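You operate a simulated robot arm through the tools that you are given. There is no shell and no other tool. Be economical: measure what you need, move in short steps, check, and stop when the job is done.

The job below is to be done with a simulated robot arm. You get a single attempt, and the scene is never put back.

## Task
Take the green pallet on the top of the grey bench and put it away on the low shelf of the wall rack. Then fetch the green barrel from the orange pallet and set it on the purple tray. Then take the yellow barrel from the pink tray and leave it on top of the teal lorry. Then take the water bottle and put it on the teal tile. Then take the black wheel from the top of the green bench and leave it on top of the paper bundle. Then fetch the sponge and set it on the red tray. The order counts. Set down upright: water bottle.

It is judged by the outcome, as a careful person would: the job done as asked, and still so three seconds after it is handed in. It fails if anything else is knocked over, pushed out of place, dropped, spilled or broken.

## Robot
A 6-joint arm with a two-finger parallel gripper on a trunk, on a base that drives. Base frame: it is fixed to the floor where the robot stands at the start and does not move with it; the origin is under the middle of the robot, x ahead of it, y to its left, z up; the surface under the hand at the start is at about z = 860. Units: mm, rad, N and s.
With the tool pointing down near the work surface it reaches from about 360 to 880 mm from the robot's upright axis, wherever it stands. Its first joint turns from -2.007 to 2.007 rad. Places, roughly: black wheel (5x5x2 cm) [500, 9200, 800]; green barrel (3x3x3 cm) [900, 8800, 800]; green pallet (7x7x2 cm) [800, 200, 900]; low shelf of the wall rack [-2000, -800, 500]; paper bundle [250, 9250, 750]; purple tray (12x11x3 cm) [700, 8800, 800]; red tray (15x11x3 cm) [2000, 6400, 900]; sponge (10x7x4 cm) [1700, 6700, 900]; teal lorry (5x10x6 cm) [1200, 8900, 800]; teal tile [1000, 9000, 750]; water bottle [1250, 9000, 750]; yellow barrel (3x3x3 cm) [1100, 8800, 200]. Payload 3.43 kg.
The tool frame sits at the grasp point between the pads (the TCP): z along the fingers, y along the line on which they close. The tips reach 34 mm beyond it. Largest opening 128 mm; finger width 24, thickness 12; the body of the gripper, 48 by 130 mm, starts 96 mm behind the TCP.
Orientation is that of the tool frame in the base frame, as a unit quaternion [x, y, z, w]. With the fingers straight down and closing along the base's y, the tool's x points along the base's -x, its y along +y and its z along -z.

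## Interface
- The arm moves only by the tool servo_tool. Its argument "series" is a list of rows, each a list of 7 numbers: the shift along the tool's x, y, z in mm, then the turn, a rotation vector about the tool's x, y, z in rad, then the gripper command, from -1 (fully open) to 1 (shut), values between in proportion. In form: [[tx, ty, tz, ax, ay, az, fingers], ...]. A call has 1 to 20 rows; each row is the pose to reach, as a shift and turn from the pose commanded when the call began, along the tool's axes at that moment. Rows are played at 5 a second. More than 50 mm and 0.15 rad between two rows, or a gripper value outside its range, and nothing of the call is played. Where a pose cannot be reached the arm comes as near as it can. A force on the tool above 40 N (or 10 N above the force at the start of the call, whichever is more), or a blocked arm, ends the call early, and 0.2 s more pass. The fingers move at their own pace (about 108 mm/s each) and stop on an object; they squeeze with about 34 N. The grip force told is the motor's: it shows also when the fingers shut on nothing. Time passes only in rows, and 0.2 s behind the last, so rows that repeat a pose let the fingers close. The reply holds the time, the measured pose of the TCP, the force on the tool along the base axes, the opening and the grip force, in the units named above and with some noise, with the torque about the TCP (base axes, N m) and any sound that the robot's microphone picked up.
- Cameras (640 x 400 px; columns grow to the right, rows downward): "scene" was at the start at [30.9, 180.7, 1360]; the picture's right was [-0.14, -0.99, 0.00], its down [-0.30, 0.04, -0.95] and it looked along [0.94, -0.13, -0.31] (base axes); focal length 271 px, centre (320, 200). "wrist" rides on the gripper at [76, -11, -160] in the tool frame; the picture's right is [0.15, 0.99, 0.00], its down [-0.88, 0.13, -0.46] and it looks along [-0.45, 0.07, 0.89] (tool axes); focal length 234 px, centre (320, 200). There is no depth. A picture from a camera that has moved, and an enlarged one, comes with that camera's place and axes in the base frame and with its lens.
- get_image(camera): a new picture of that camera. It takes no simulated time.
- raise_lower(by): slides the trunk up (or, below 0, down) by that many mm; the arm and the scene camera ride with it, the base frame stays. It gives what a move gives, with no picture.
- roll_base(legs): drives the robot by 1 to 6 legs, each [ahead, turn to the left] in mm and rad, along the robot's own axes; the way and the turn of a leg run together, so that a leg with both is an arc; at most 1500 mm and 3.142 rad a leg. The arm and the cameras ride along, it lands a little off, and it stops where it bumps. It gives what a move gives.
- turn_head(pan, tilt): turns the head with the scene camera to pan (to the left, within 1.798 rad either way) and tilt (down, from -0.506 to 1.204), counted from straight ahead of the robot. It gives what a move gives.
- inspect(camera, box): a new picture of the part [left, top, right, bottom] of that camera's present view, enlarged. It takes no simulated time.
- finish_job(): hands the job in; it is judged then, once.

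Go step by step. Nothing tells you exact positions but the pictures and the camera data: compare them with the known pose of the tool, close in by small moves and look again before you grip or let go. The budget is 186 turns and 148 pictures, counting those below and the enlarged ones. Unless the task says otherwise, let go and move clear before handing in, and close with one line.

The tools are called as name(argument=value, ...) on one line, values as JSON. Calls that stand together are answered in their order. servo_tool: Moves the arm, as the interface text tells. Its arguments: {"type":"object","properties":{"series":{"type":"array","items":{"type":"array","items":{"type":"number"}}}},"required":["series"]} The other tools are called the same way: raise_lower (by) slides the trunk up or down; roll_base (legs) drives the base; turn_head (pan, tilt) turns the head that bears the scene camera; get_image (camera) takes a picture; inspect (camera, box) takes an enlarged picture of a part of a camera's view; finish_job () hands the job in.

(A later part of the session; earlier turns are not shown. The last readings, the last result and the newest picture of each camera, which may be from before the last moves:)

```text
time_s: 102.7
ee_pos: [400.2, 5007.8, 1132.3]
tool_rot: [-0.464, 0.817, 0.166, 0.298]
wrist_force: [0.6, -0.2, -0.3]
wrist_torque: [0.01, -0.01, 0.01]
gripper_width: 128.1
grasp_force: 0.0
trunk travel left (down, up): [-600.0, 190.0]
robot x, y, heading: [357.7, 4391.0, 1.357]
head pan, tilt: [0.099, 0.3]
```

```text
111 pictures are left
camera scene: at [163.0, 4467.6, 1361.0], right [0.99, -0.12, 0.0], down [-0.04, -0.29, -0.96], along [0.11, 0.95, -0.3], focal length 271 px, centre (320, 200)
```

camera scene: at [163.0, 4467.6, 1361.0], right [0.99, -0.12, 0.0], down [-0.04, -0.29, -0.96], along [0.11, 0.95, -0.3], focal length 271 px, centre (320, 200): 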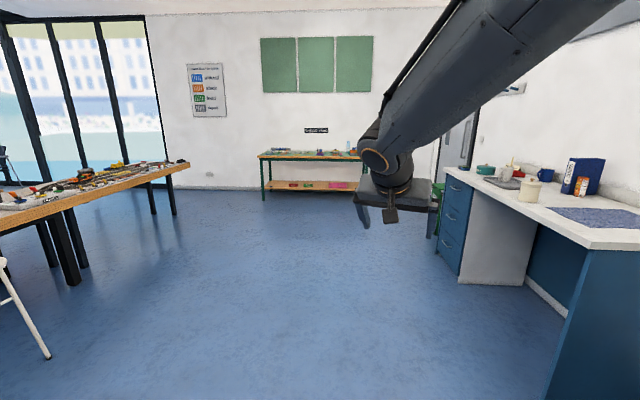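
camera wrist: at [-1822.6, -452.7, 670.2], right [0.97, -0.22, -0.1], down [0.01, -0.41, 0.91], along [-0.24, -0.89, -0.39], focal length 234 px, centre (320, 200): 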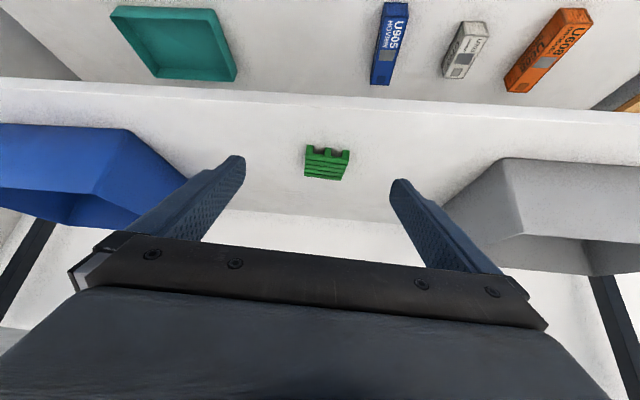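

The green bench stands ahead against the wall, with its front parallel to my across-direction. I'll drive closer, stopping about 1 m short.

roll_base(legs=[[0, 0.1], [1500, 0], [1500, 0], [250, 0], [0, -0.1]])

turn_head(pan=-0.1, tilt=0.4)

get_image(camera="scene")

get_image(camera="wrist")

```text
time_s: 119.6
ee_pos: [928.5, 8222.6, 1132.3]
tool_rot: [-0.443, 0.829, 0.157, 0.302]
wrist_force: [-0.4, 0.7, -0.1]
wrist_torque: [-0.02, 0.0, -0.02]
gripper_width: 128.1
grasp_force: 0.0
trunk travel left (down, up): [-600.0, 190.0]
robot x, y, heading: [853.7, 7610.4, 1.303]
head pan, tilt: [0.099, 0.3]
```

```text
time_s: 120.4
ee_pos: [928.8, 8222.6, 1131.9]
tool_rot: [-0.444, 0.829, 0.158, 0.303]
wrist_force: [-0.4, -0.5, 0.2]
wrist_torque: [-0.02, 0.0, 0.0]
gripper_width: 128.2
grasp_force: 0.0
trunk travel left (down, up): [-600.0, 190.0]
robot x, y, heading: [851.2, 7611.4, 1.298]
head pan, tilt: [-0.099, 0.4]
```

```text
110 pictures are left
camera scene: at [681.0, 7689.1, 1351.8], right [0.93, -0.36, 0.0], down [-0.14, -0.36, -0.92], along [0.33, 0.86, -0.39], focal length 271 px, centre (320, 200)
```

scene: 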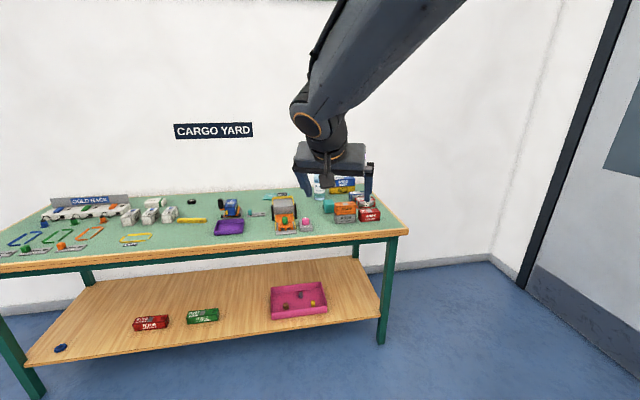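

```text
109 pictures are left
camera wrist: at [847.5, 8081.9, 1206.7], right [-0.88, 0.46, -0.1], down [0.1, 0.39, 0.91], along [0.46, 0.8, -0.39], focal length 234 px, centre (320, 200)
```

wrist: 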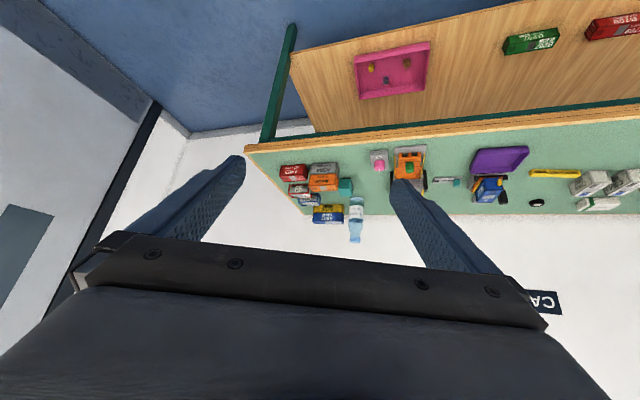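

The bench is in view: purple tray, orange things, pink tray below. I'll enlarge both halves.

inspect(camera="scene", box=[190, 160, 410, 330])

inspect(camera="wrist", box=[260, 30, 560, 250])

inspect(camera="scene", box=[0, 170, 220, 300])

```text
2.35 times, centred on (300, 245) of scene
camera zoom: at [681.0, 7689.1, 1351.8], right [0.93, -0.36, 0.0], down [-0.14, -0.36, -0.92], along [0.33, 0.86, -0.39], focal length 637 px, centre (367, 94)
```

zoom: 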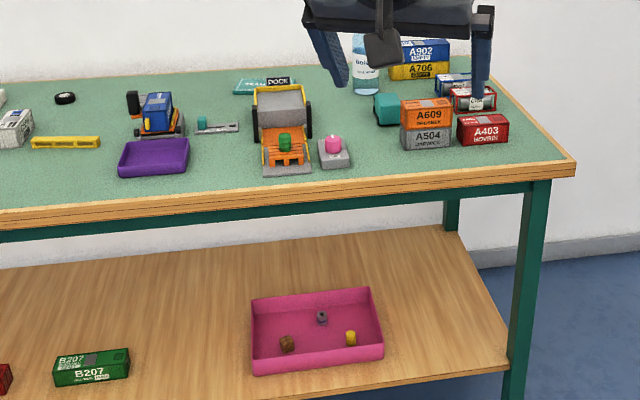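

```text
1.82 times, centred on (410, 140) of wrist
camera zoom: at [847.5, 8081.9, 1206.7], right [-0.88, 0.46, -0.1], down [0.1, 0.39, 0.91], along [0.46, 0.8, -0.39], focal length 426 px, centre (156, 309)
```

zoom: 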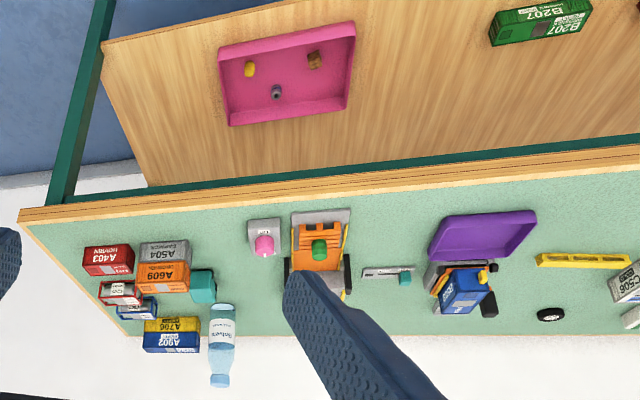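

```text
2.91 times, centred on (110, 235) of scene
camera zoom: at [681.0, 7689.1, 1351.8], right [0.93, -0.36, 0.0], down [-0.14, -0.36, -0.92], along [0.33, 0.86, -0.39], focal length 787 px, centre (931, 98)
```

zoom: 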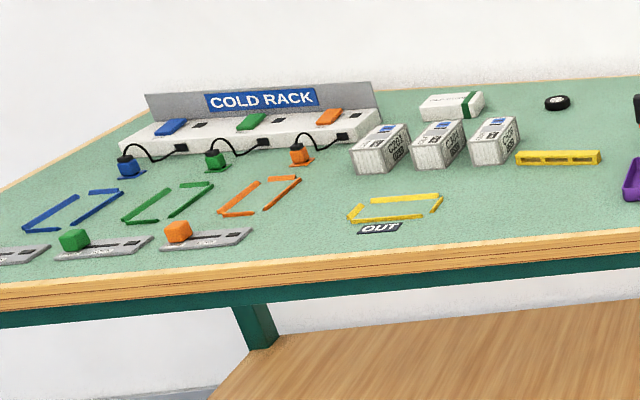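

I can see all the items: the green barrel on the orange pallet at about (928, 8785), and the purple tray at about (690, 8859). I'll set the tool vertical and drive to the bench, facing it squarely.

servo_tool(series=[[0, 0, 0, 0, 0.14, 0, -1], [0, 0, 0, 0, 0.28, 0, -1], [0, 0, 0, 0, 0.42, 0, -1], [0, 0, 0, 0, 0.56, 0, -1], [0, 0, 0, 0, 0.7, 0, -1], [0, 0, 0, 0, 0.7, 0, -1]])

roll_base(legs=[[0, 0.45], [610, 0], [0, -0.39]])

turn_head(pan=-0.3, tilt=0.75)

get_image(camera="scene")

get_image(camera="wrist")

```text
time_s: 121.8
ee_pos: [927.8, 8222.4, 1131.3]
tool_rot: [-0.472, 0.882, -0.004, -0.001]
wrist_force: [-0.1, 0.4, 0.1]
wrist_torque: [0.01, 0.01, -0.05]
gripper_width: 128.1
grasp_force: 0.0
trunk travel left (down, up): [-600.0, 190.0]
robot x, y, heading: [850.1, 7610.9, 1.296]
head pan, tilt: [-0.099, 0.4]
```

```text
time_s: 127.8
ee_pos: [786.4, 8851.5, 1131.2]
tool_rot: [-0.495, 0.869, -0.004, 0.001]
wrist_force: [0.4, -0.8, 0.8]
wrist_torque: [-0.04, 0.03, -0.02]
gripper_width: 128.1
grasp_force: 0.2
trunk travel left (down, up): [-600.0, 190.0]
robot x, y, heading: [742.9, 8236.3, 1.354]
head pan, tilt: [-0.099, 0.4]
```

```text
time_s: 128.6
ee_pos: [787.9, 8851.4, 1131.7]
tool_rot: [-0.494, 0.869, -0.003, 0.0]
wrist_force: [0.0, 0.5, 0.4]
wrist_torque: [0.01, 0.03, -0.04]
gripper_width: 128.0
grasp_force: 0.1
trunk travel left (down, up): [-600.0, 190.0]
robot x, y, heading: [750.3, 8238.9, 1.357]
head pan, tilt: [-0.3, 0.75]
```

```text
105 pictures are left
camera scene: at [581.4, 8289.4, 1320.7], right [0.87, -0.49, 0.0], down [-0.34, -0.59, -0.73], along [0.36, 0.64, -0.68], focal length 271 px, centre (320, 200)
```

scene: 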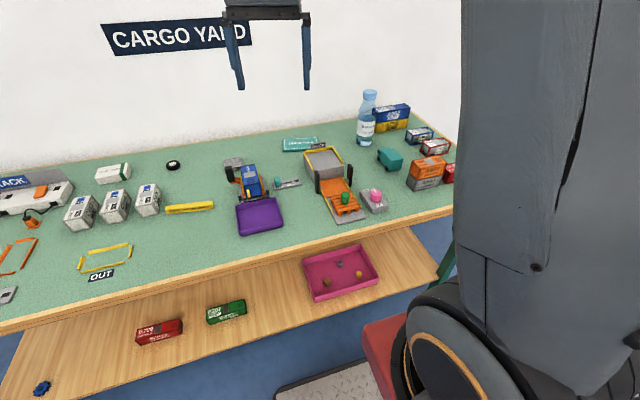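

```text
104 pictures are left
camera wrist: at [756.3, 8780.5, 1292.6], right [-0.93, 0.38, -0.01], down [0.34, 0.83, 0.45], along [0.18, 0.42, -0.89], focal length 234 px, centre (320, 200)
```

wrist: 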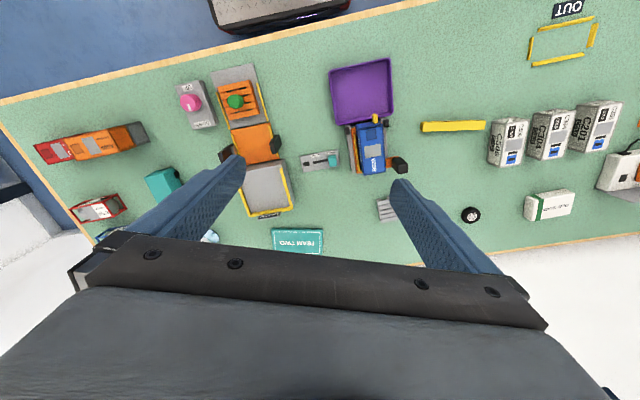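

The barrel is at about (928, 8757, 795) by both cameras, and the purple tray centre at about (686, 8832). I'll zoom in on both.

inspect(camera="wrist", box=[170, 55, 310, 145])

inspect(camera="scene", box=[220, 130, 420, 255])

```text
4.44 times, centred on (240, 100) of wrist
camera zoom: at [756.3, 8780.5, 1292.6], right [-0.93, 0.38, -0.01], down [0.34, 0.83, 0.45], along [0.18, 0.42, -0.89], focal length 1041 px, centre (676, 644)
```

zoom: 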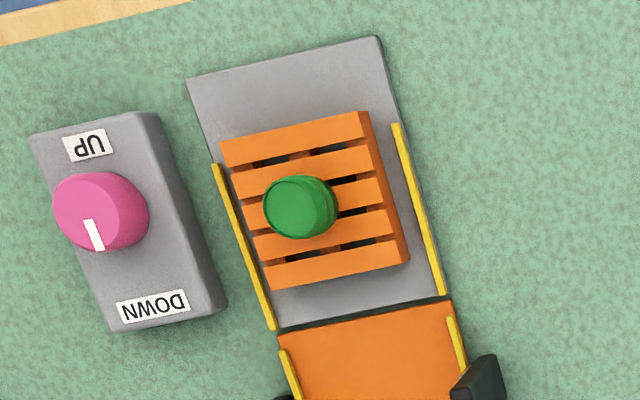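

```text
3.20 times, centred on (320, 192) of scene
camera zoom: at [581.4, 8289.4, 1320.7], right [0.87, -0.49, 0.0], down [-0.34, -0.59, -0.73], along [0.36, 0.64, -0.68], focal length 866 px, centre (320, 224)
```

zoom: 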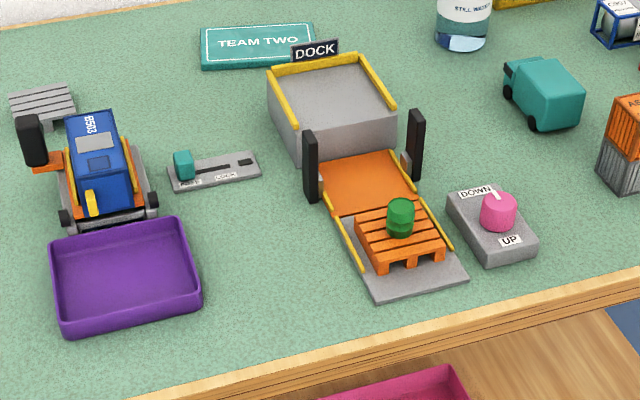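

The barrel is free-standing and reachable. I'll lower the trunk 200 mm and see where the tool ends up.

raise_lower(by=-200)

```text
time_s: 130.8
ee_pos: [787.2, 8851.5, 932.5]
tool_rot: [-0.495, 0.869, -0.005, 0.0]
wrist_force: [0.3, -0.1, -0.1]
wrist_torque: [0.0, 0.02, 0.0]
gripper_width: 128.0
grasp_force: 0.1
trunk travel left (down, up): [-400.0, 390.0]
robot x, y, heading: [744.4, 8236.8, 1.356]
head pan, tilt: [-0.3, 0.75]
```

Position is kept. I'll move over the barrel with the fingers at 64 mm and check.

servo_tool(series=[[3, -43, 0, 0, 0, 0, 0], [7, -86, 0, 0, 0, 0, 0], [10, -129, 0, 0, 0, 0, 0], [13, -171, 0, 0, 0, 0, 0], [13, -171, 30, 0, 0, 0, 0], [13, -171, 30, 0, 0, 0, 0]])

get_image(camera="wrist")

inspect(camera="scene", box=[240, 80, 440, 230])

```text
time_s: 132.2
ee_pos: [928.8, 8754.8, 903.3]
tool_rot: [-0.495, 0.869, -0.004, 0.0]
wrist_force: [-1.0, -0.1, 0.1]
wrist_torque: [-0.01, 0.0, 0.0]
gripper_width: 63.9
grasp_force: 0.0
trunk travel left (down, up): [-400.0, 390.0]
robot x, y, heading: [745.6, 8238.0, 1.357]
head pan, tilt: [-0.3, 0.75]
```

```text
101 pictures are left
camera wrist: at [899.0, 8684.1, 1064.7], right [-0.93, 0.38, -0.01], down [0.34, 0.83, 0.45], along [0.18, 0.42, -0.89], focal length 234 px, centre (320, 200)
```

wrist: 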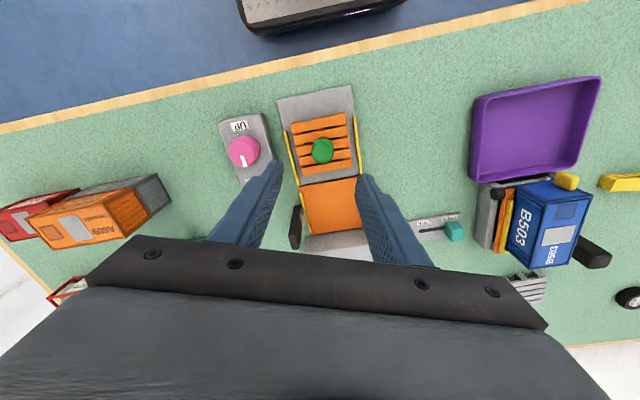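

```text
2.67 times, centred on (340, 155) of scene
camera zoom: at [593.3, 8343.7, 1120.6], right [0.87, -0.49, 0.0], down [-0.34, -0.59, -0.73], along [0.36, 0.64, -0.68], focal length 722 px, centre (267, 320)
```

zoom: 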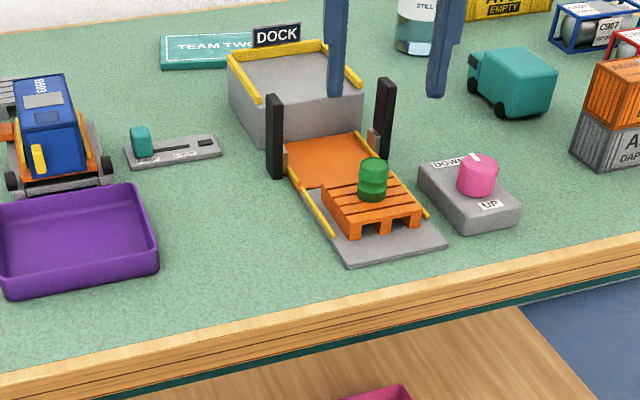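

Combining both views, the barrel top is at about (924, 8749, 812). I'll correct and descend so the tips straddle the barrel, then check.

servo_tool(series=[[8, 1, 0, 0, 0, 0, 0], [8, 1, 40, 0, 0, 0, 0], [8, 1, 70, 0, 0, 0, 0], [8, 1, 70, 0, 0, 0, 0]])

inspect(camera="wrist", box=[220, 80, 420, 230])

inspect(camera="scene", box=[290, 80, 430, 190])

```text
time_s: 133.2
ee_pos: [924.2, 8746.2, 831.8]
tool_rot: [-0.494, 0.869, -0.004, 0.0]
wrist_force: [0.3, -0.3, 0.4]
wrist_torque: [0.01, 0.01, 0.02]
gripper_width: 64.3
grasp_force: 0.2
trunk travel left (down, up): [-400.0, 390.0]
robot x, y, heading: [742.7, 8235.5, 1.36]
head pan, tilt: [-0.3, 0.75]
```

```text
2.67 times, centred on (320, 155) of wrist
camera zoom: at [894.4, 8674.1, 992.9], right [-0.93, 0.38, -0.01], down [0.34, 0.83, 0.45], along [0.18, 0.42, -0.89], focal length 624 px, centre (320, 320)
```

zoom: 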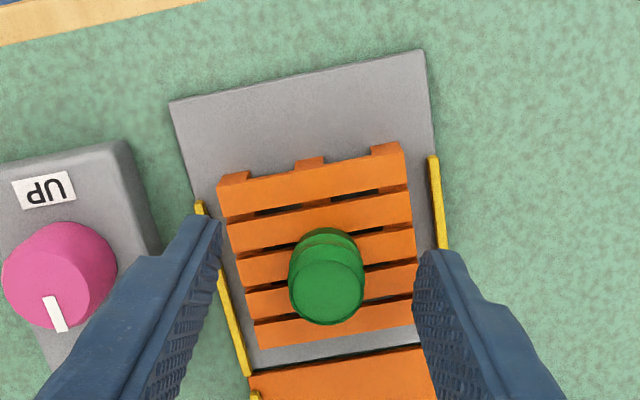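

```text
3.64 times, centred on (360, 135) of scene
camera zoom: at [593.3, 8343.7, 1120.7], right [0.87, -0.49, 0.0], down [-0.34, -0.59, -0.73], along [0.36, 0.64, -0.68], focal length 984 px, centre (174, 436)
```

zoom: 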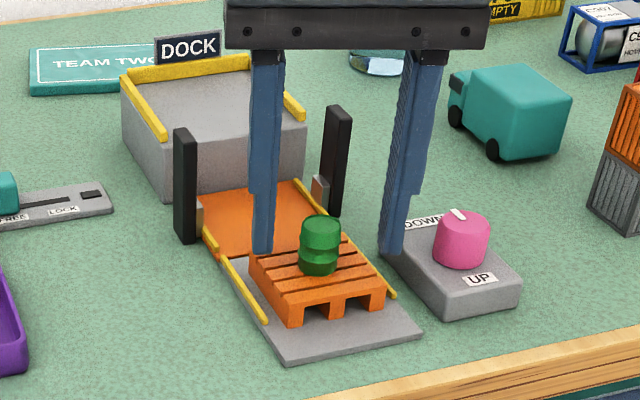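

The barrel is between the fingers, slightly farther in. I'll nudge 3 mm, go 9 mm lower and close.

servo_tool(series=[[-3, 0, 4, 0, 0, 0, 0], [-3, 0, 8.5, 0, 0, 0, 0], [-3, 0, 8.5, 0, 0, 0, 0.5], [-3, 0, 8.5, 0, 0, 0, 1], [-3, 0, 8.5, 0, 0, 0, 1], [-3, 0, 8.5, 0, 0, 0, 1]])

inspect(camera="wrist", box=[220, 80, 420, 230])

```text
time_s: 134.6
ee_pos: [925.2, 8749.5, 823.0]
tool_rot: [-0.495, 0.869, -0.004, 0.0]
wrist_force: [0.4, 0.7, 0.3]
wrist_torque: [0.0, 0.0, 0.0]
gripper_width: 21.8
grasp_force: 34.1
trunk travel left (down, up): [-400.0, 390.0]
robot x, y, heading: [741.5, 8236.4, 1.363]
head pan, tilt: [-0.3, 0.75]
```

```text
2.67 times, centred on (320, 155) of wrist
camera zoom: at [894.8, 8678.1, 984.9], right [-0.93, 0.38, -0.01], down [0.34, 0.83, 0.45], along [0.18, 0.42, -0.89], focal length 624 px, centre (320, 320)
```

zoom: 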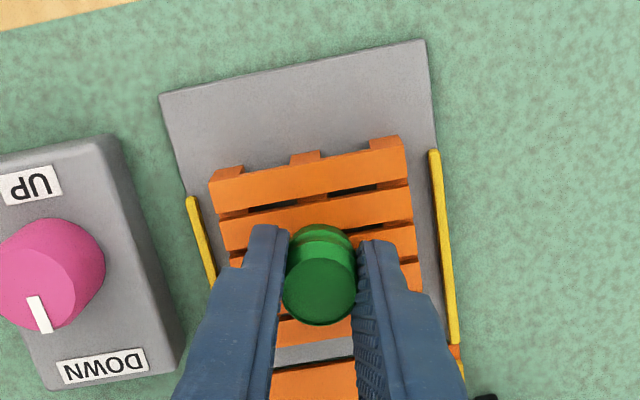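

The barrel is gripped. I'll lift it 85 mm and carry it over the purple tray.

servo_tool(series=[[0, 0, -10, 0, 0, 0, 1], [0, 0, -45, 0, 0, 0, 1], [0, 0, -85, 0, 0, 0, 1], [9, 42, -85, 0, 0, 0, 1], [17, 83, -85, 0, 0, 0, 1], [26, 124, -85, 0, 0, 0, 1], [34, 165, -85, 0, 0, 0, 1], [43, 206, -85, 0, 0, 0, 1], [51, 248, -85, 0, 0, 0, 1], [51, 248, -85, 0, 0, 0, 1]])

get_image(camera="wrist")

inspect(camera="scene", box=[160, 60, 340, 220])

```text
time_s: 136.8
ee_pos: [683.6, 8832.3, 907.3]
tool_rot: [-0.494, 0.869, -0.004, 0.0]
wrist_force: [0.7, -0.1, 0.4]
wrist_torque: [0.03, -0.01, -0.01]
gripper_width: 22.0
grasp_force: 33.7
trunk travel left (down, up): [-400.0, 390.0]
robot x, y, heading: [743.9, 8235.3, 1.357]
head pan, tilt: [-0.3, 0.75]
```

```text
96 pictures are left
camera wrist: at [652.6, 8760.5, 1069.5], right [-0.93, 0.38, -0.01], down [0.34, 0.83, 0.45], along [0.18, 0.42, -0.89], focal length 234 px, centre (320, 200)
```

wrist: 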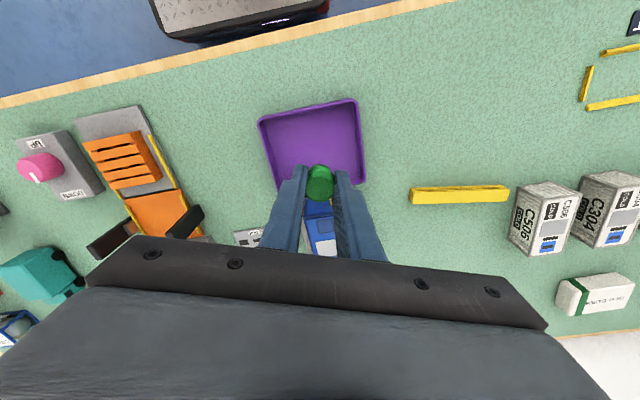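

```text
2.50 times, centred on (250, 140) of scene
camera zoom: at [593.3, 8343.7, 1120.6], right [0.87, -0.49, 0.0], down [-0.34, -0.59, -0.73], along [0.36, 0.64, -0.68], focal length 676 px, centre (495, 350)
```

zoom: 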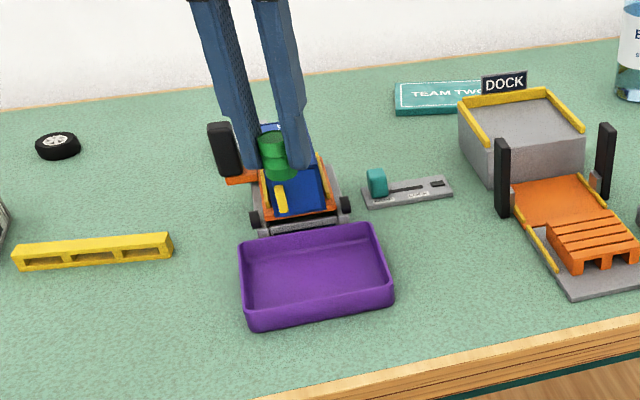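

The tray centre comes to about (690, 8826). I'll shift slightly, lower most of the way and look.

servo_tool(series=[[3, -9, 30, 0, 0, 0, 1], [3, -9, 70, 0, 0, 0, 1], [3, -9, 98, 0, 0, 0, 1], [3, -9, 98, 0, 0, 0, 1]])

inspect(camera="wrist", box=[200, 60, 440, 240])

inspect(camera="scene", box=[180, 100, 320, 210])

```text
time_s: 137.8
ee_pos: [690.7, 8824.1, 811.8]
tool_rot: [-0.495, 0.869, -0.004, 0.0]
wrist_force: [0.3, 0.9, -0.5]
wrist_torque: [0.0, 0.02, 0.0]
gripper_width: 22.0
grasp_force: 33.9
trunk travel left (down, up): [-400.0, 390.0]
robot x, y, heading: [743.9, 8235.3, 1.357]
head pan, tilt: [-0.3, 0.75]
```

```text
2.22 times, centred on (320, 150) of wrist
camera zoom: at [660.5, 8752.5, 971.5], right [-0.93, 0.38, -0.01], down [0.34, 0.83, 0.45], along [0.18, 0.42, -0.89], focal length 520 px, centre (320, 311)
```

zoom: 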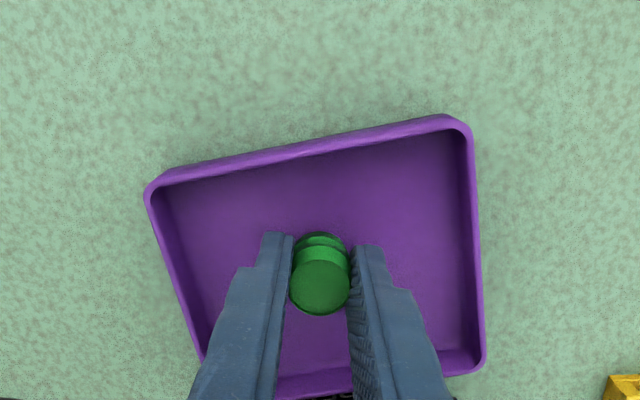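

```text
3.64 times, centred on (250, 155) of scene
camera zoom: at [593.3, 8343.7, 1120.7], right [0.87, -0.49, 0.0], down [-0.34, -0.59, -0.73], along [0.36, 0.64, -0.68], focal length 984 px, centre (574, 364)
```

zoom: 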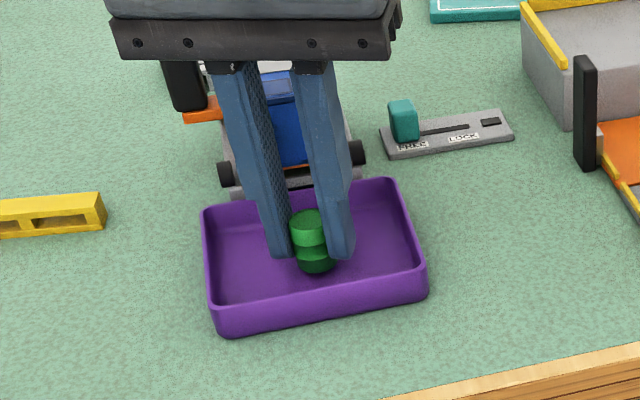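

It's centred in the tray. I'll lower in 2.5 mm steps to feel contact.

servo_tool(series=[[0, 0, 2.5, 0, 0, 0, 1], [0, 0, 5, 0, 0, 0, 1], [0, 0, 7.5, 0, 0, 0, 1], [0, 0, 7.5, 0, 0, 0, 1]])

servo_tool(series=[[0, 0, 1.5, 0, 0, 0, 1], [0, 0, 3, 0, 0, 0, 1], [0, 0, 3, 0, 0, 0, 1]])

inspect(camera="scene", box=[210, 130, 290, 190])

```text
time_s: 138.8
ee_pos: [691.3, 8824.5, 804.3]
tool_rot: [-0.495, 0.869, -0.003, 0.0]
wrist_force: [0.4, 0.9, 10.0]
wrist_torque: [0.06, -0.05, -0.02]
gripper_width: 21.5
grasp_force: 33.7
trunk travel left (down, up): [-400.0, 390.0]
robot x, y, heading: [743.6, 8235.0, 1.357]
head pan, tilt: [-0.3, 0.75]
```

```text
time_s: 139.6
ee_pos: [693.2, 8824.1, 799.0]
tool_rot: [-0.495, 0.869, -0.004, 0.0]
wrist_force: [-0.8, 2.4, 19.9]
wrist_torque: [0.15, -0.01, -0.01]
gripper_width: 21.4
grasp_force: 34.5
trunk travel left (down, up): [-400.0, 390.0]
robot x, y, heading: [746.8, 8237.4, 1.362]
head pan, tilt: [-0.3, 0.75]
```

```text
6.67 times, centred on (250, 160) of scene
camera zoom: at [593.3, 8343.3, 1120.7], right [0.87, -0.49, 0.0], down [-0.34, -0.59, -0.73], along [0.36, 0.64, -0.68], focal length 1804 px, centre (787, 467)
```

zoom: 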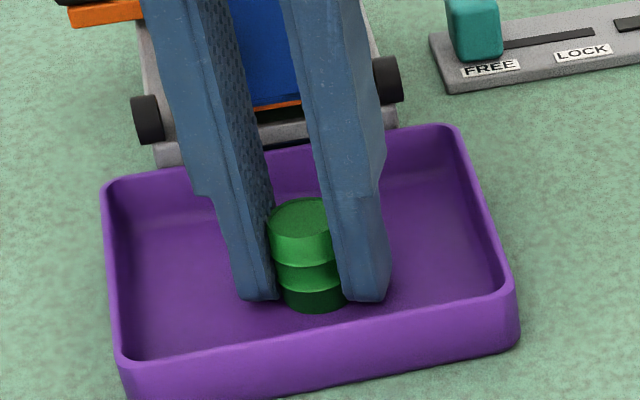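

It has made contact. I'll ease up 2 mm, open a little and rise.

servo_tool(series=[[0, 0, -2, 0, 0, 0, 1], [0, 0, -2, 0, 0, 0, 0.4], [0, 0, -2, 0, 0, 0, 0.2], [0, 0, -2, 0, 0, 0, 0.2], [0, 0, -40, 0, 0, 0, 0.2], [0, 0, -80, 0, 0, 0, 0.2], [0, 0, -120, 0, 0, 0, 0.2], [0, 0, -120, 0, 0, 0, 0]])

get_image(camera="wrist")

get_image(camera="scene")

```text
time_s: 141.4
ee_pos: [689.7, 8825.7, 919.9]
tool_rot: [-0.495, 0.869, -0.005, 0.0]
wrist_force: [-0.7, 0.6, 0.3]
wrist_torque: [-0.01, 0.02, -0.01]
gripper_width: 64.2
grasp_force: 0.0
trunk travel left (down, up): [-400.0, 390.0]
robot x, y, heading: [744.0, 8239.0, 1.357]
head pan, tilt: [-0.3, 0.75]
```

```text
91 pictures are left
camera wrist: at [659.0, 8754.7, 1080.6], right [-0.93, 0.38, -0.01], down [0.34, 0.83, 0.45], along [0.18, 0.42, -0.89], focal length 234 px, centre (320, 200)
```

wrist: 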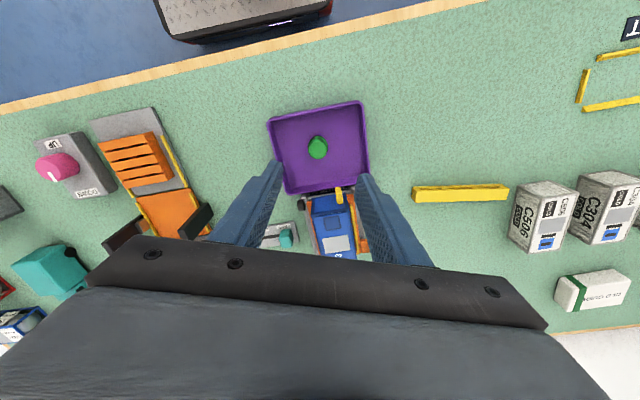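

```text
90 pictures are left
camera scene: at [593.3, 8343.8, 1120.6], right [0.87, -0.49, 0.0], down [-0.34, -0.59, -0.73], along [0.36, 0.64, -0.68], focal length 271 px, centre (320, 200)
```

scene: 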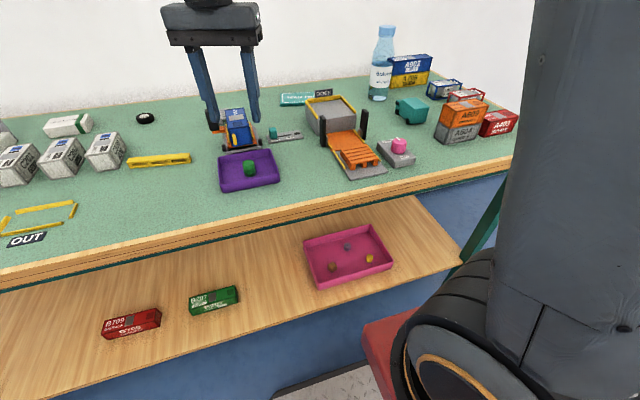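

The green barrel stands in the purple tray. The yellow barrel lies at about (1063, 8789, 234) under the bench, so I need a leaned gripper. I'll back off, lower the trunk, square the tool and lean it 0.8 rad.

roll_base(legs=[[-380, 0]])

raise_lower(by=-395)

servo_tool(series=[[0, 0, 0, 0, 0, -0.11, 0.25], [0, 0, 0, 0, 0, -0.22, 0.25], [0, 0, 0, 0, 0, -0.32, 0.25], [0, 0, 0, 0, 0, -0.32, 0.25]])

servo_tool(series=[[0, 0, 0, 0, -0.14, 0, 0.25], [0, 0, 0, 0, -0.28, 0, 0.25], [0, 0, 0, 0, -0.42, 0, 0.25], [0, 0, 0, 0, -0.56, 0, 0.25], [0, 0, 0, 0, -0.7, 0, 0.25], [0, 0, 0, 0, -0.8, 0, 0.25], [0, 0, 0, 0, -0.8, 0, 0.25]])

get_image(camera="scene")

get_image(camera="wrist")

```text
time_s: 143.8
ee_pos: [607.4, 8455.3, 918.8]
tool_rot: [-0.496, 0.868, -0.004, 0.0]
wrist_force: [-0.1, -0.3, 0.6]
wrist_torque: [0.02, 0.0, -0.02]
gripper_width: 63.9
grasp_force: 0.1
trunk travel left (down, up): [-400.0, 390.0]
robot x, y, heading: [660.6, 7868.5, 1.356]
head pan, tilt: [-0.3, 0.75]
```

```text
time_s: 147.6
ee_pos: [607.7, 8453.6, 525.0]
tool_rot: [-0.495, 0.869, -0.003, 0.0]
wrist_force: [0.2, 0.4, -0.2]
wrist_torque: [0.02, -0.02, -0.02]
gripper_width: 63.9
grasp_force: 0.1
trunk travel left (down, up): [-5.0, 785.0]
robot x, y, heading: [659.3, 7865.7, 1.358]
head pan, tilt: [-0.3, 0.75]
```

```text
time_s: 148.6
ee_pos: [608.9, 8452.7, 524.4]
tool_rot: [-0.628, 0.779, -0.004, 0.0]
wrist_force: [1.0, 0.5, 1.6]
wrist_torque: [-0.03, -0.01, -0.01]
gripper_width: 48.2
grasp_force: 0.1
trunk travel left (down, up): [-5.0, 785.0]
robot x, y, heading: [666.5, 7863.0, 1.361]
head pan, tilt: [-0.3, 0.75]
```

```text
time_s: 150.2
ee_pos: [593.0, 8474.1, 508.5]
tool_rot: [-0.579, 0.717, 0.241, 0.304]
wrist_force: [-0.3, -0.1, 0.5]
wrist_torque: [0.0, 0.02, 0.0]
gripper_width: 48.0
grasp_force: 0.1
out of reach, approached as far as the arm can: row 4, 5, 6, 7
trunk travel left (down, up): [-5.0, 785.0]
robot x, y, heading: [664.5, 7862.9, 1.356]
head pan, tilt: [-0.3, 0.75]
```

```text
89 pictures are left
camera scene: at [535.5, 8078.8, 725.6], right [0.87, -0.49, 0.0], down [-0.34, -0.59, -0.73], along [0.36, 0.64, -0.68], focal length 271 px, centre (320, 200)
```

scene: 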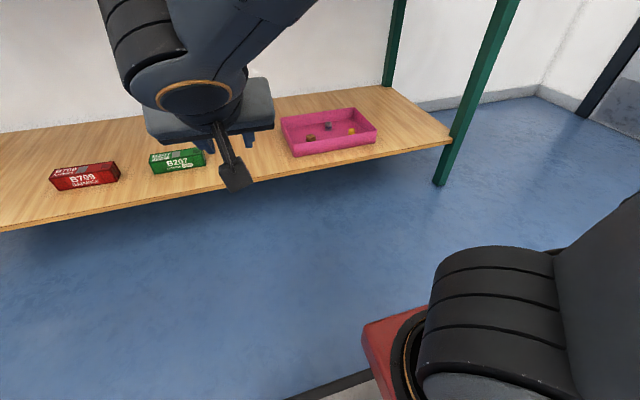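

```text
88 pictures are left
camera wrist: at [567.7, 8307.3, 566.9], right [-0.99, 0.11, -0.11], down [-0.07, 0.31, 0.95], along [0.14, 0.94, -0.3], focal length 234 px, centre (320, 200)
```

wrist: 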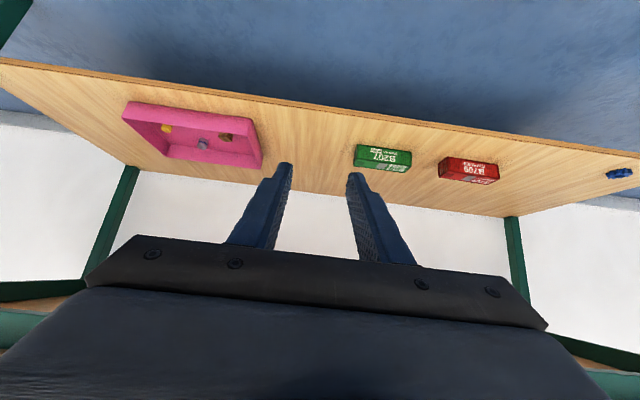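

The lean was limited by close reach, so I need more forward extension and a lower hand. I'll shift the base to the right so the barrel is straight ahead.

roll_base(legs=[[0, -1.1], [220, 0], [0, 1.1]])

servo_tool(series=[[0, 0, 0, 0, 0, 0, 0.25]])

```text
time_s: 157.4
ee_pos: [797.6, 8533.0, 508.2]
tool_rot: [-0.585, 0.713, 0.242, 0.301]
wrist_force: [-0.8, 0.3, 0.0]
wrist_torque: [-0.02, 0.02, -0.01]
gripper_width: 48.0
grasp_force: 0.0
trunk travel left (down, up): [-5.0, 785.0]
robot x, y, heading: [878.2, 7922.4, 1.375]
head pan, tilt: [-0.3, 0.75]
```

```text
time_s: 157.8
ee_pos: [798.3, 8530.7, 509.7]
tool_rot: [-0.585, 0.713, 0.243, 0.301]
wrist_force: [-0.1, 0.8, 0.8]
wrist_torque: [-0.01, -0.03, -0.01]
gripper_width: 48.1
grasp_force: 0.0
trunk travel left (down, up): [-5.0, 785.0]
robot x, y, heading: [878.9, 7924.9, 1.371]
head pan, tilt: [-0.3, 0.75]
```

The lean is now right. I'll move the hand right and down, in front of the shelf, level with the tray.

servo_tool(series=[[16, -34, 24, 0, 0, 0, 0.25], [32, -68, 49, 0, 0, 0, 0.25], [48, -102, 73, 0, 0, 0, 0.25], [64, -136, 98, 0, 0, 0, 0.25], [80, -170, 122, 0, 0, 0, 0.25], [96, -204, 147, 0, 0, 0, 0.25], [96, -204, 147, 0, 0, 0, 0.25]])

turn_head(pan=-0.3, tilt=0.5)

get_image(camera="scene")

get_image(camera="wrist")

```text
time_s: 159.4
ee_pos: [979.2, 8623.8, 373.9]
tool_rot: [-0.585, 0.713, 0.242, 0.3]
wrist_force: [0.1, -0.5, 0.8]
wrist_torque: [-0.03, -0.02, 0.01]
gripper_width: 48.1
grasp_force: 0.0
out of reach, approached as far as the arm can: row 1, 2, 3, 4, 5, 6, 7
trunk travel left (down, up): [-5.0, 785.0]
robot x, y, heading: [881.3, 7924.4, 1.373]
head pan, tilt: [-0.3, 0.75]
```

```text
time_s: 160.2
ee_pos: [980.1, 8624.3, 373.6]
tool_rot: [-0.585, 0.713, 0.242, 0.3]
wrist_force: [-0.2, -0.6, 0.2]
wrist_torque: [0.01, 0.0, 0.0]
gripper_width: 48.1
grasp_force: 0.2
trunk travel left (down, up): [-5.0, 785.0]
robot x, y, heading: [878.1, 7923.6, 1.375]
head pan, tilt: [-0.3, 0.499]
```

```text
87 pictures are left
camera scene: at [750.5, 8142.4, 747.5], right [0.88, -0.48, 0.0], down [-0.23, -0.42, -0.88], along [0.42, 0.77, -0.48], focal length 271 px, centre (320, 200)
```

scene: 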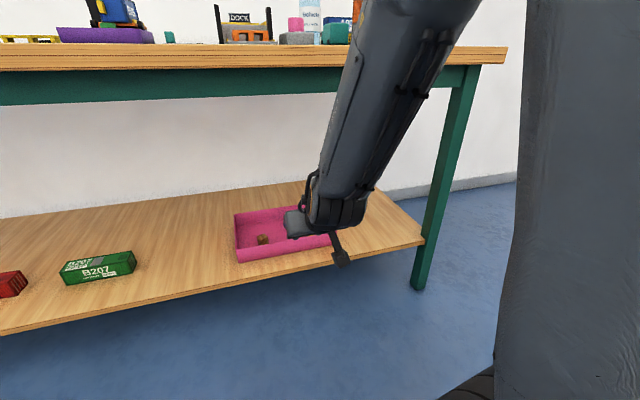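

```text
86 pictures are left
camera wrist: at [957.1, 8456.0, 432.8], right [-0.99, 0.1, -0.11], down [-0.08, 0.31, 0.95], along [0.12, 0.94, -0.3], focal length 234 px, centre (320, 200)
```

wrist: 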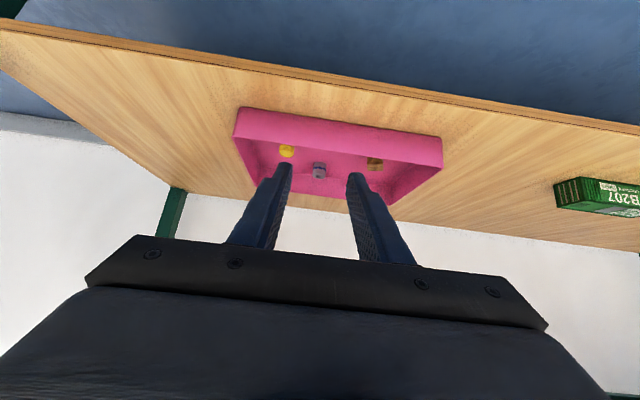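

The arm folds as tightly as it can here, so the rest of the approach comes from the base. I'll drive forward 130 mm, with the tips still well above the tray rim, and check.

roll_base(legs=[[130, 0]])

get_image(camera="scene")

get_image(camera="wrist")

```text
time_s: 161.4
ee_pos: [1007.6, 8752.3, 374.3]
tool_rot: [-0.583, 0.714, 0.241, 0.301]
wrist_force: [-0.7, -0.2, -0.1]
wrist_torque: [0.02, 0.0, 0.01]
gripper_width: 48.2
grasp_force: 0.2
trunk travel left (down, up): [-5.0, 785.0]
robot x, y, heading: [906.3, 8052.6, 1.378]
head pan, tilt: [-0.3, 0.499]
```

```text
85 pictures are left
camera scene: at [776.8, 8271.5, 747.6], right [0.88, -0.48, 0.0], down [-0.23, -0.42, -0.88], along [0.42, 0.77, -0.48], focal length 271 px, centre (320, 200)
```

scene: 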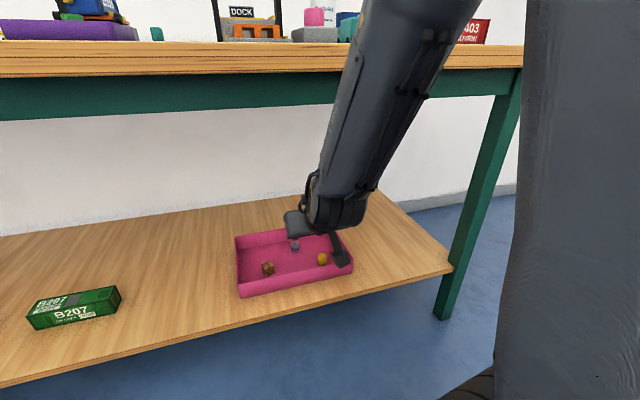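

```text
84 pictures are left
camera wrist: at [983.9, 8584.7, 432.8], right [-0.99, 0.1, -0.11], down [-0.07, 0.31, 0.95], along [0.13, 0.94, -0.3], focal length 234 px, centre (320, 200)
```

wrist: 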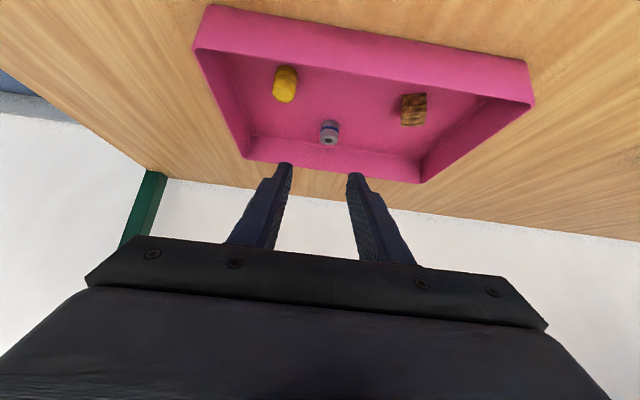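

Both cameras agree on the yellow barrel at (1061, 8780, 245). I'll back the base 35 mm for reach slack and move the hand to a point just above and in front of it.

roll_base(legs=[[-35, 0]])

servo_tool(series=[[-20, 0, 20, 0, 0, 0, 0.25], [-40, 0, 40, 0, 0, 0, 0.25], [-50, 0, 75, 0, 0, 0, 0.25], [-50, 0, 75, 0, 0, 0, 0.25]])

```text
time_s: 162.3
ee_pos: [1001.5, 8719.0, 373.6]
tool_rot: [-0.584, 0.714, 0.242, 0.301]
wrist_force: [-0.3, -0.7, -0.1]
wrist_torque: [0.02, 0.01, 0.0]
gripper_width: 48.2
grasp_force: 0.2
trunk travel left (down, up): [-5.0, 785.0]
robot x, y, heading: [895.6, 8020.3, 1.37]
head pan, tilt: [-0.3, 0.499]
```

```text
time_s: 163.3
ee_pos: [1017.1, 8805.9, 359.4]
tool_rot: [-0.584, 0.714, 0.242, 0.301]
wrist_force: [0.5, 0.2, 0.0]
wrist_torque: [0.0, 0.02, 0.01]
gripper_width: 47.9
grasp_force: 0.1
trunk travel left (down, up): [-5.0, 785.0]
robot x, y, heading: [900.2, 8019.8, 1.376]
head pan, tilt: [-0.3, 0.499]
```

Commands now start from the measured pose. I'll move to the pre-grip point, 45 mm back along the axis.

servo_tool(series=[[30, -16, -2, 0, 0, 0, 0.25], [60, -32, -3, 0, 0, 0, 0.25], [90, -48, -5, 0, 0, 0, 0.25], [90, -48, -5, 0, 0, 0, 0.25]])

get_image(camera="wrist")

get_image(camera="scene")

```text
time_s: 164.3
ee_pos: [1001.4, 8736.0, 298.5]
tool_rot: [-0.577, 0.72, 0.232, 0.308]
wrist_force: [0.0, 0.0, -0.5]
wrist_torque: [0.01, 0.0, 0.02]
gripper_width: 47.9
grasp_force: 0.1
out of reach, approached as far as the arm can: row 1, 2, 3, 4
trunk travel left (down, up): [-5.0, 785.0]
robot x, y, heading: [896.7, 8018.0, 1.374]
head pan, tilt: [-0.3, 0.499]
```

```text
83 pictures are left
camera wrist: at [972.7, 8569.9, 358.3], right [-0.98, 0.13, -0.12], down [-0.08, 0.32, 0.94], along [0.16, 0.94, -0.31], focal length 234 px, centre (320, 200)
```

wrist: 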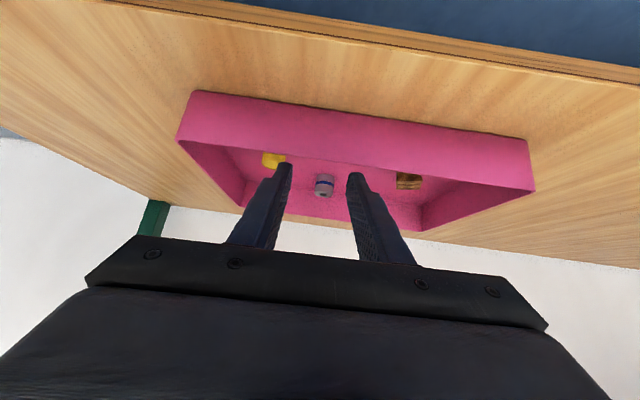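

```text
82 pictures are left
camera scene: at [770.2, 8238.5, 747.6], right [0.88, -0.48, 0.0], down [-0.23, -0.42, -0.88], along [0.42, 0.77, -0.48], focal length 271 px, centre (320, 200)
```

scene: 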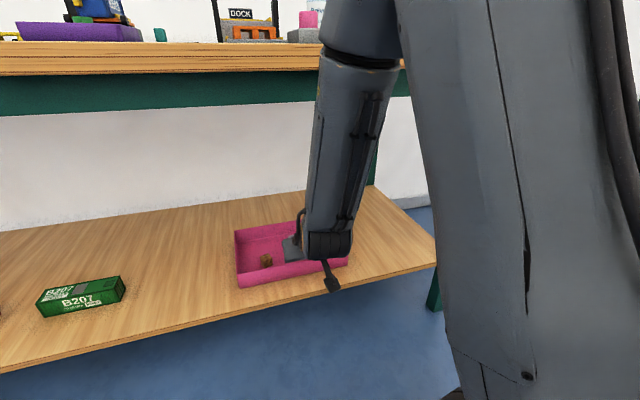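

The arm can't place the leaned hand straight ahead, though it managed before with the target to its left. I'll lift clear, back out and shift the base to the right so the barrel lies ahead to the left.

servo_tool(series=[[-25, 0, -25, 0, 0, 0, 0.25], [-50, 0, -50, 0, 0, 0, 0.25], [-50, 0, -50, 0, 0, 0, 0.25]])

get_image(camera="wrist")

```text
time_s: 165.1
ee_pos: [1001.8, 8736.2, 367.0]
tool_rot: [-0.584, 0.714, 0.242, 0.301]
wrist_force: [-0.3, -0.3, 0.0]
wrist_torque: [0.01, -0.03, 0.03]
gripper_width: 48.0
grasp_force: 0.0
out of reach, approached as far as the arm can: row 1
trunk travel left (down, up): [-5.0, 785.0]
robot x, y, heading: [898.7, 8016.6, 1.375]
head pan, tilt: [-0.3, 0.499]
```

```text
81 pictures are left
camera wrist: at [978.1, 8570.0, 424.6], right [-0.99, 0.1, -0.11], down [-0.07, 0.32, 0.95], along [0.13, 0.94, -0.3], focal length 234 px, centre (320, 200)
```

wrist: 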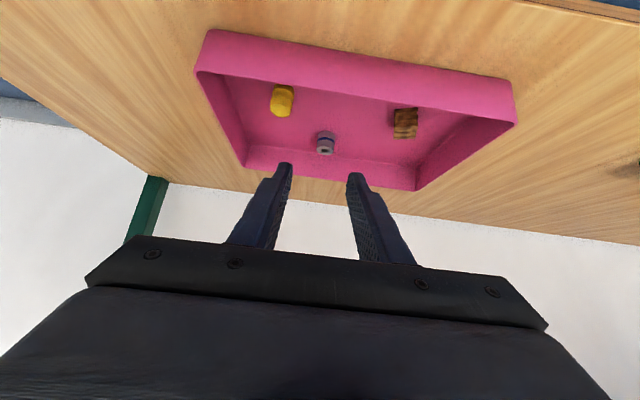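

roll_base(legs=[[-250, 0], [0, -1.1], [280, 0], [0, 1.1]])

```text
time_s: 174.1
ee_pos: [1221.1, 8557.4, 365.0]
tool_rot: [-0.581, 0.716, 0.241, 0.302]
wrist_force: [0.3, -0.1, 0.2]
wrist_torque: [0.0, 0.0, 0.02]
gripper_width: 48.0
grasp_force: 0.0
trunk travel left (down, up): [-5.0, 785.0]
robot x, y, heading: [1111.2, 7838.4, 1.367]
head pan, tilt: [-0.3, 0.499]
```

Now I'll move the hand left so it's in line with the barrel.

servo_tool(series=[[8, 41, 2, 0, 0, 0, 0.25], [15, 81, 4, 0, 0, 0, 0.25], [23, 122, 6, 0, 0, 0, 0.25], [30, 163, 8, 0, 0, 0, 0.25], [38, 203, 10, 0, 0, 0, 0.25], [38, 203, 10, 0, 0, 0, 0.25]])

get_image(camera="wrist")

```text
time_s: 175.4
ee_pos: [1016.9, 8581.2, 331.0]
tool_rot: [-0.581, 0.716, 0.24, 0.302]
wrist_force: [0.4, 0.9, -0.9]
wrist_torque: [0.04, 0.0, 0.03]
gripper_width: 47.9
grasp_force: 0.1
trunk travel left (down, up): [-5.0, 785.0]
robot x, y, heading: [1110.7, 7837.2, 1.362]
head pan, tilt: [-0.3, 0.499]
```

```text
80 pictures are left
camera wrist: at [992.6, 8414.3, 389.9], right [-0.99, 0.11, -0.11], down [-0.07, 0.32, 0.95], along [0.13, 0.94, -0.3], focal length 234 px, centre (320, 200)
```

wrist: 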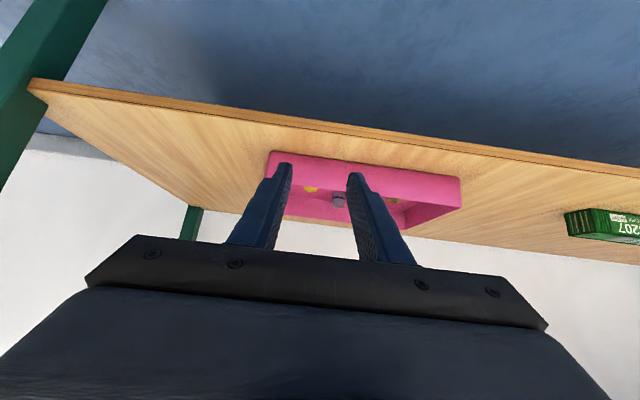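

That was reached cleanly and is in line. I'll drive forward 150 mm, keeping the fingers above the rim.

roll_base(legs=[[100, 0]])

turn_head(pan=0.1, tilt=0.4)

get_image(camera="scene")

get_image(camera="wrist")

```text
time_s: 176.6
ee_pos: [1040.1, 8679.7, 331.5]
tool_rot: [-0.58, 0.717, 0.24, 0.302]
wrist_force: [0.3, -0.3, -0.2]
wrist_torque: [-0.01, 0.0, 0.0]
gripper_width: 47.9
grasp_force: 0.0
trunk travel left (down, up): [-5.0, 785.0]
robot x, y, heading: [1133.3, 7938.5, 1.357]
head pan, tilt: [-0.3, 0.499]
```

```text
time_s: 177.5
ee_pos: [1040.6, 8679.4, 330.8]
tool_rot: [-0.58, 0.717, 0.241, 0.302]
wrist_force: [0.4, 0.0, -0.2]
wrist_torque: [-0.01, -0.01, 0.01]
gripper_width: 48.0
grasp_force: 0.0
trunk travel left (down, up): [-5.0, 785.0]
robot x, y, heading: [1134.3, 7936.6, 1.365]
head pan, tilt: [0.099, 0.4]
```

```text
79 pictures are left
camera scene: at [973.8, 8171.9, 756.7], right [0.99, -0.11, 0.0], down [-0.04, -0.39, -0.92], along [0.1, 0.92, -0.39], focal length 271 px, centre (320, 200)
```

scene: 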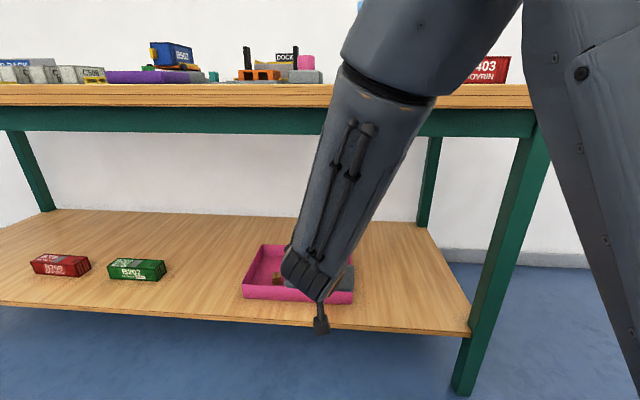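

```text
78 pictures are left
camera wrist: at [1015.0, 8513.0, 390.0], right [-0.99, 0.11, -0.11], down [-0.07, 0.32, 0.95], along [0.14, 0.94, -0.3], focal length 234 px, centre (320, 200)
```

wrist: 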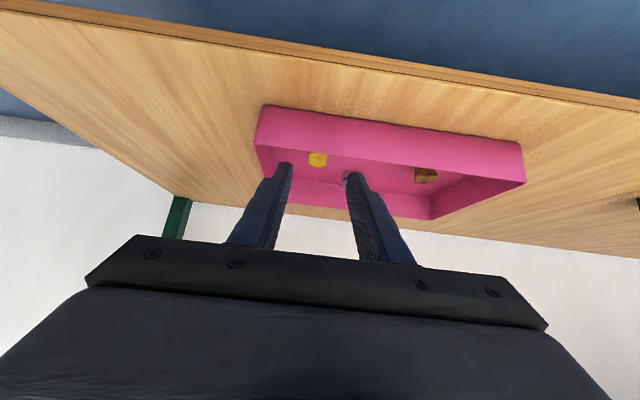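

It's centred between the fingers. I'll go forward over the rim, then down close to the barrel, and look.

servo_tool(series=[[-20, 0, 20, 0, 0, 0, 0.25], [-40, 0, 40, 0, 0, 0, 0.25], [-28, 1, 68, 0, 0, 0, 0.25], [-16, 1, 96, 0, 0, 0, 0.25], [-16, 1, 96, 0, 0, 0, 0.25]])

inspect(camera="wrist", box=[200, 60, 440, 240])

get_image(camera="scene")

```text
time_s: 178.7
ee_pos: [1056.1, 8759.4, 274.4]
tool_rot: [-0.58, 0.717, 0.24, 0.302]
wrist_force: [-0.1, -0.6, 0.5]
wrist_torque: [0.01, 0.0, -0.01]
gripper_width: 48.0
grasp_force: 0.0
trunk travel left (down, up): [-5.0, 785.0]
robot x, y, heading: [1133.8, 7941.1, 1.357]
head pan, tilt: [0.099, 0.4]
```

```text
2.22 times, centred on (320, 150) of wrist
camera zoom: at [1030.4, 8592.8, 333.3], right [-0.99, 0.11, -0.11], down [-0.07, 0.32, 0.95], along [0.14, 0.94, -0.3], focal length 520 px, centre (320, 311)
```

zoom: 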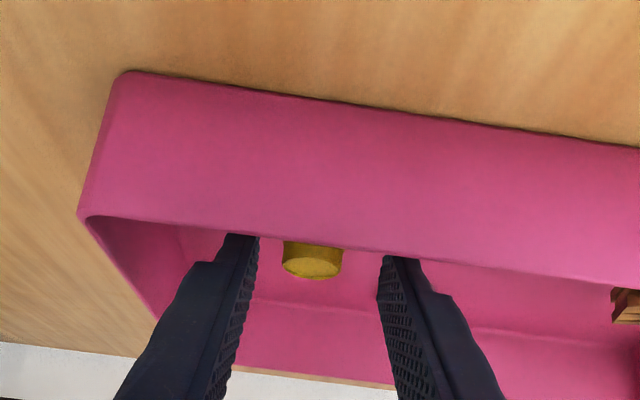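

```text
76 pictures are left
camera scene: at [973.7, 8171.9, 756.7], right [0.99, -0.11, 0.0], down [-0.04, -0.39, -0.92], along [0.1, 0.92, -0.39], focal length 271 px, centre (320, 200)
```

scene: 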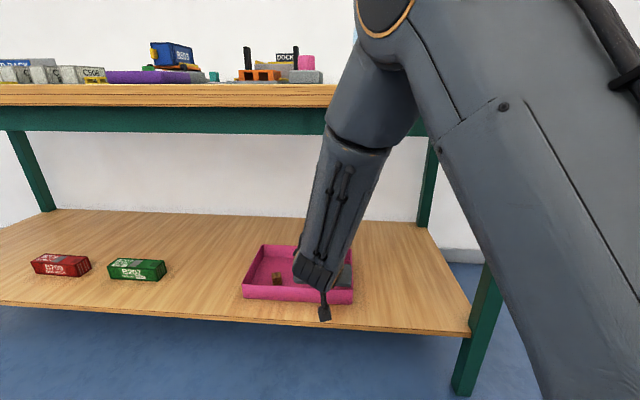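

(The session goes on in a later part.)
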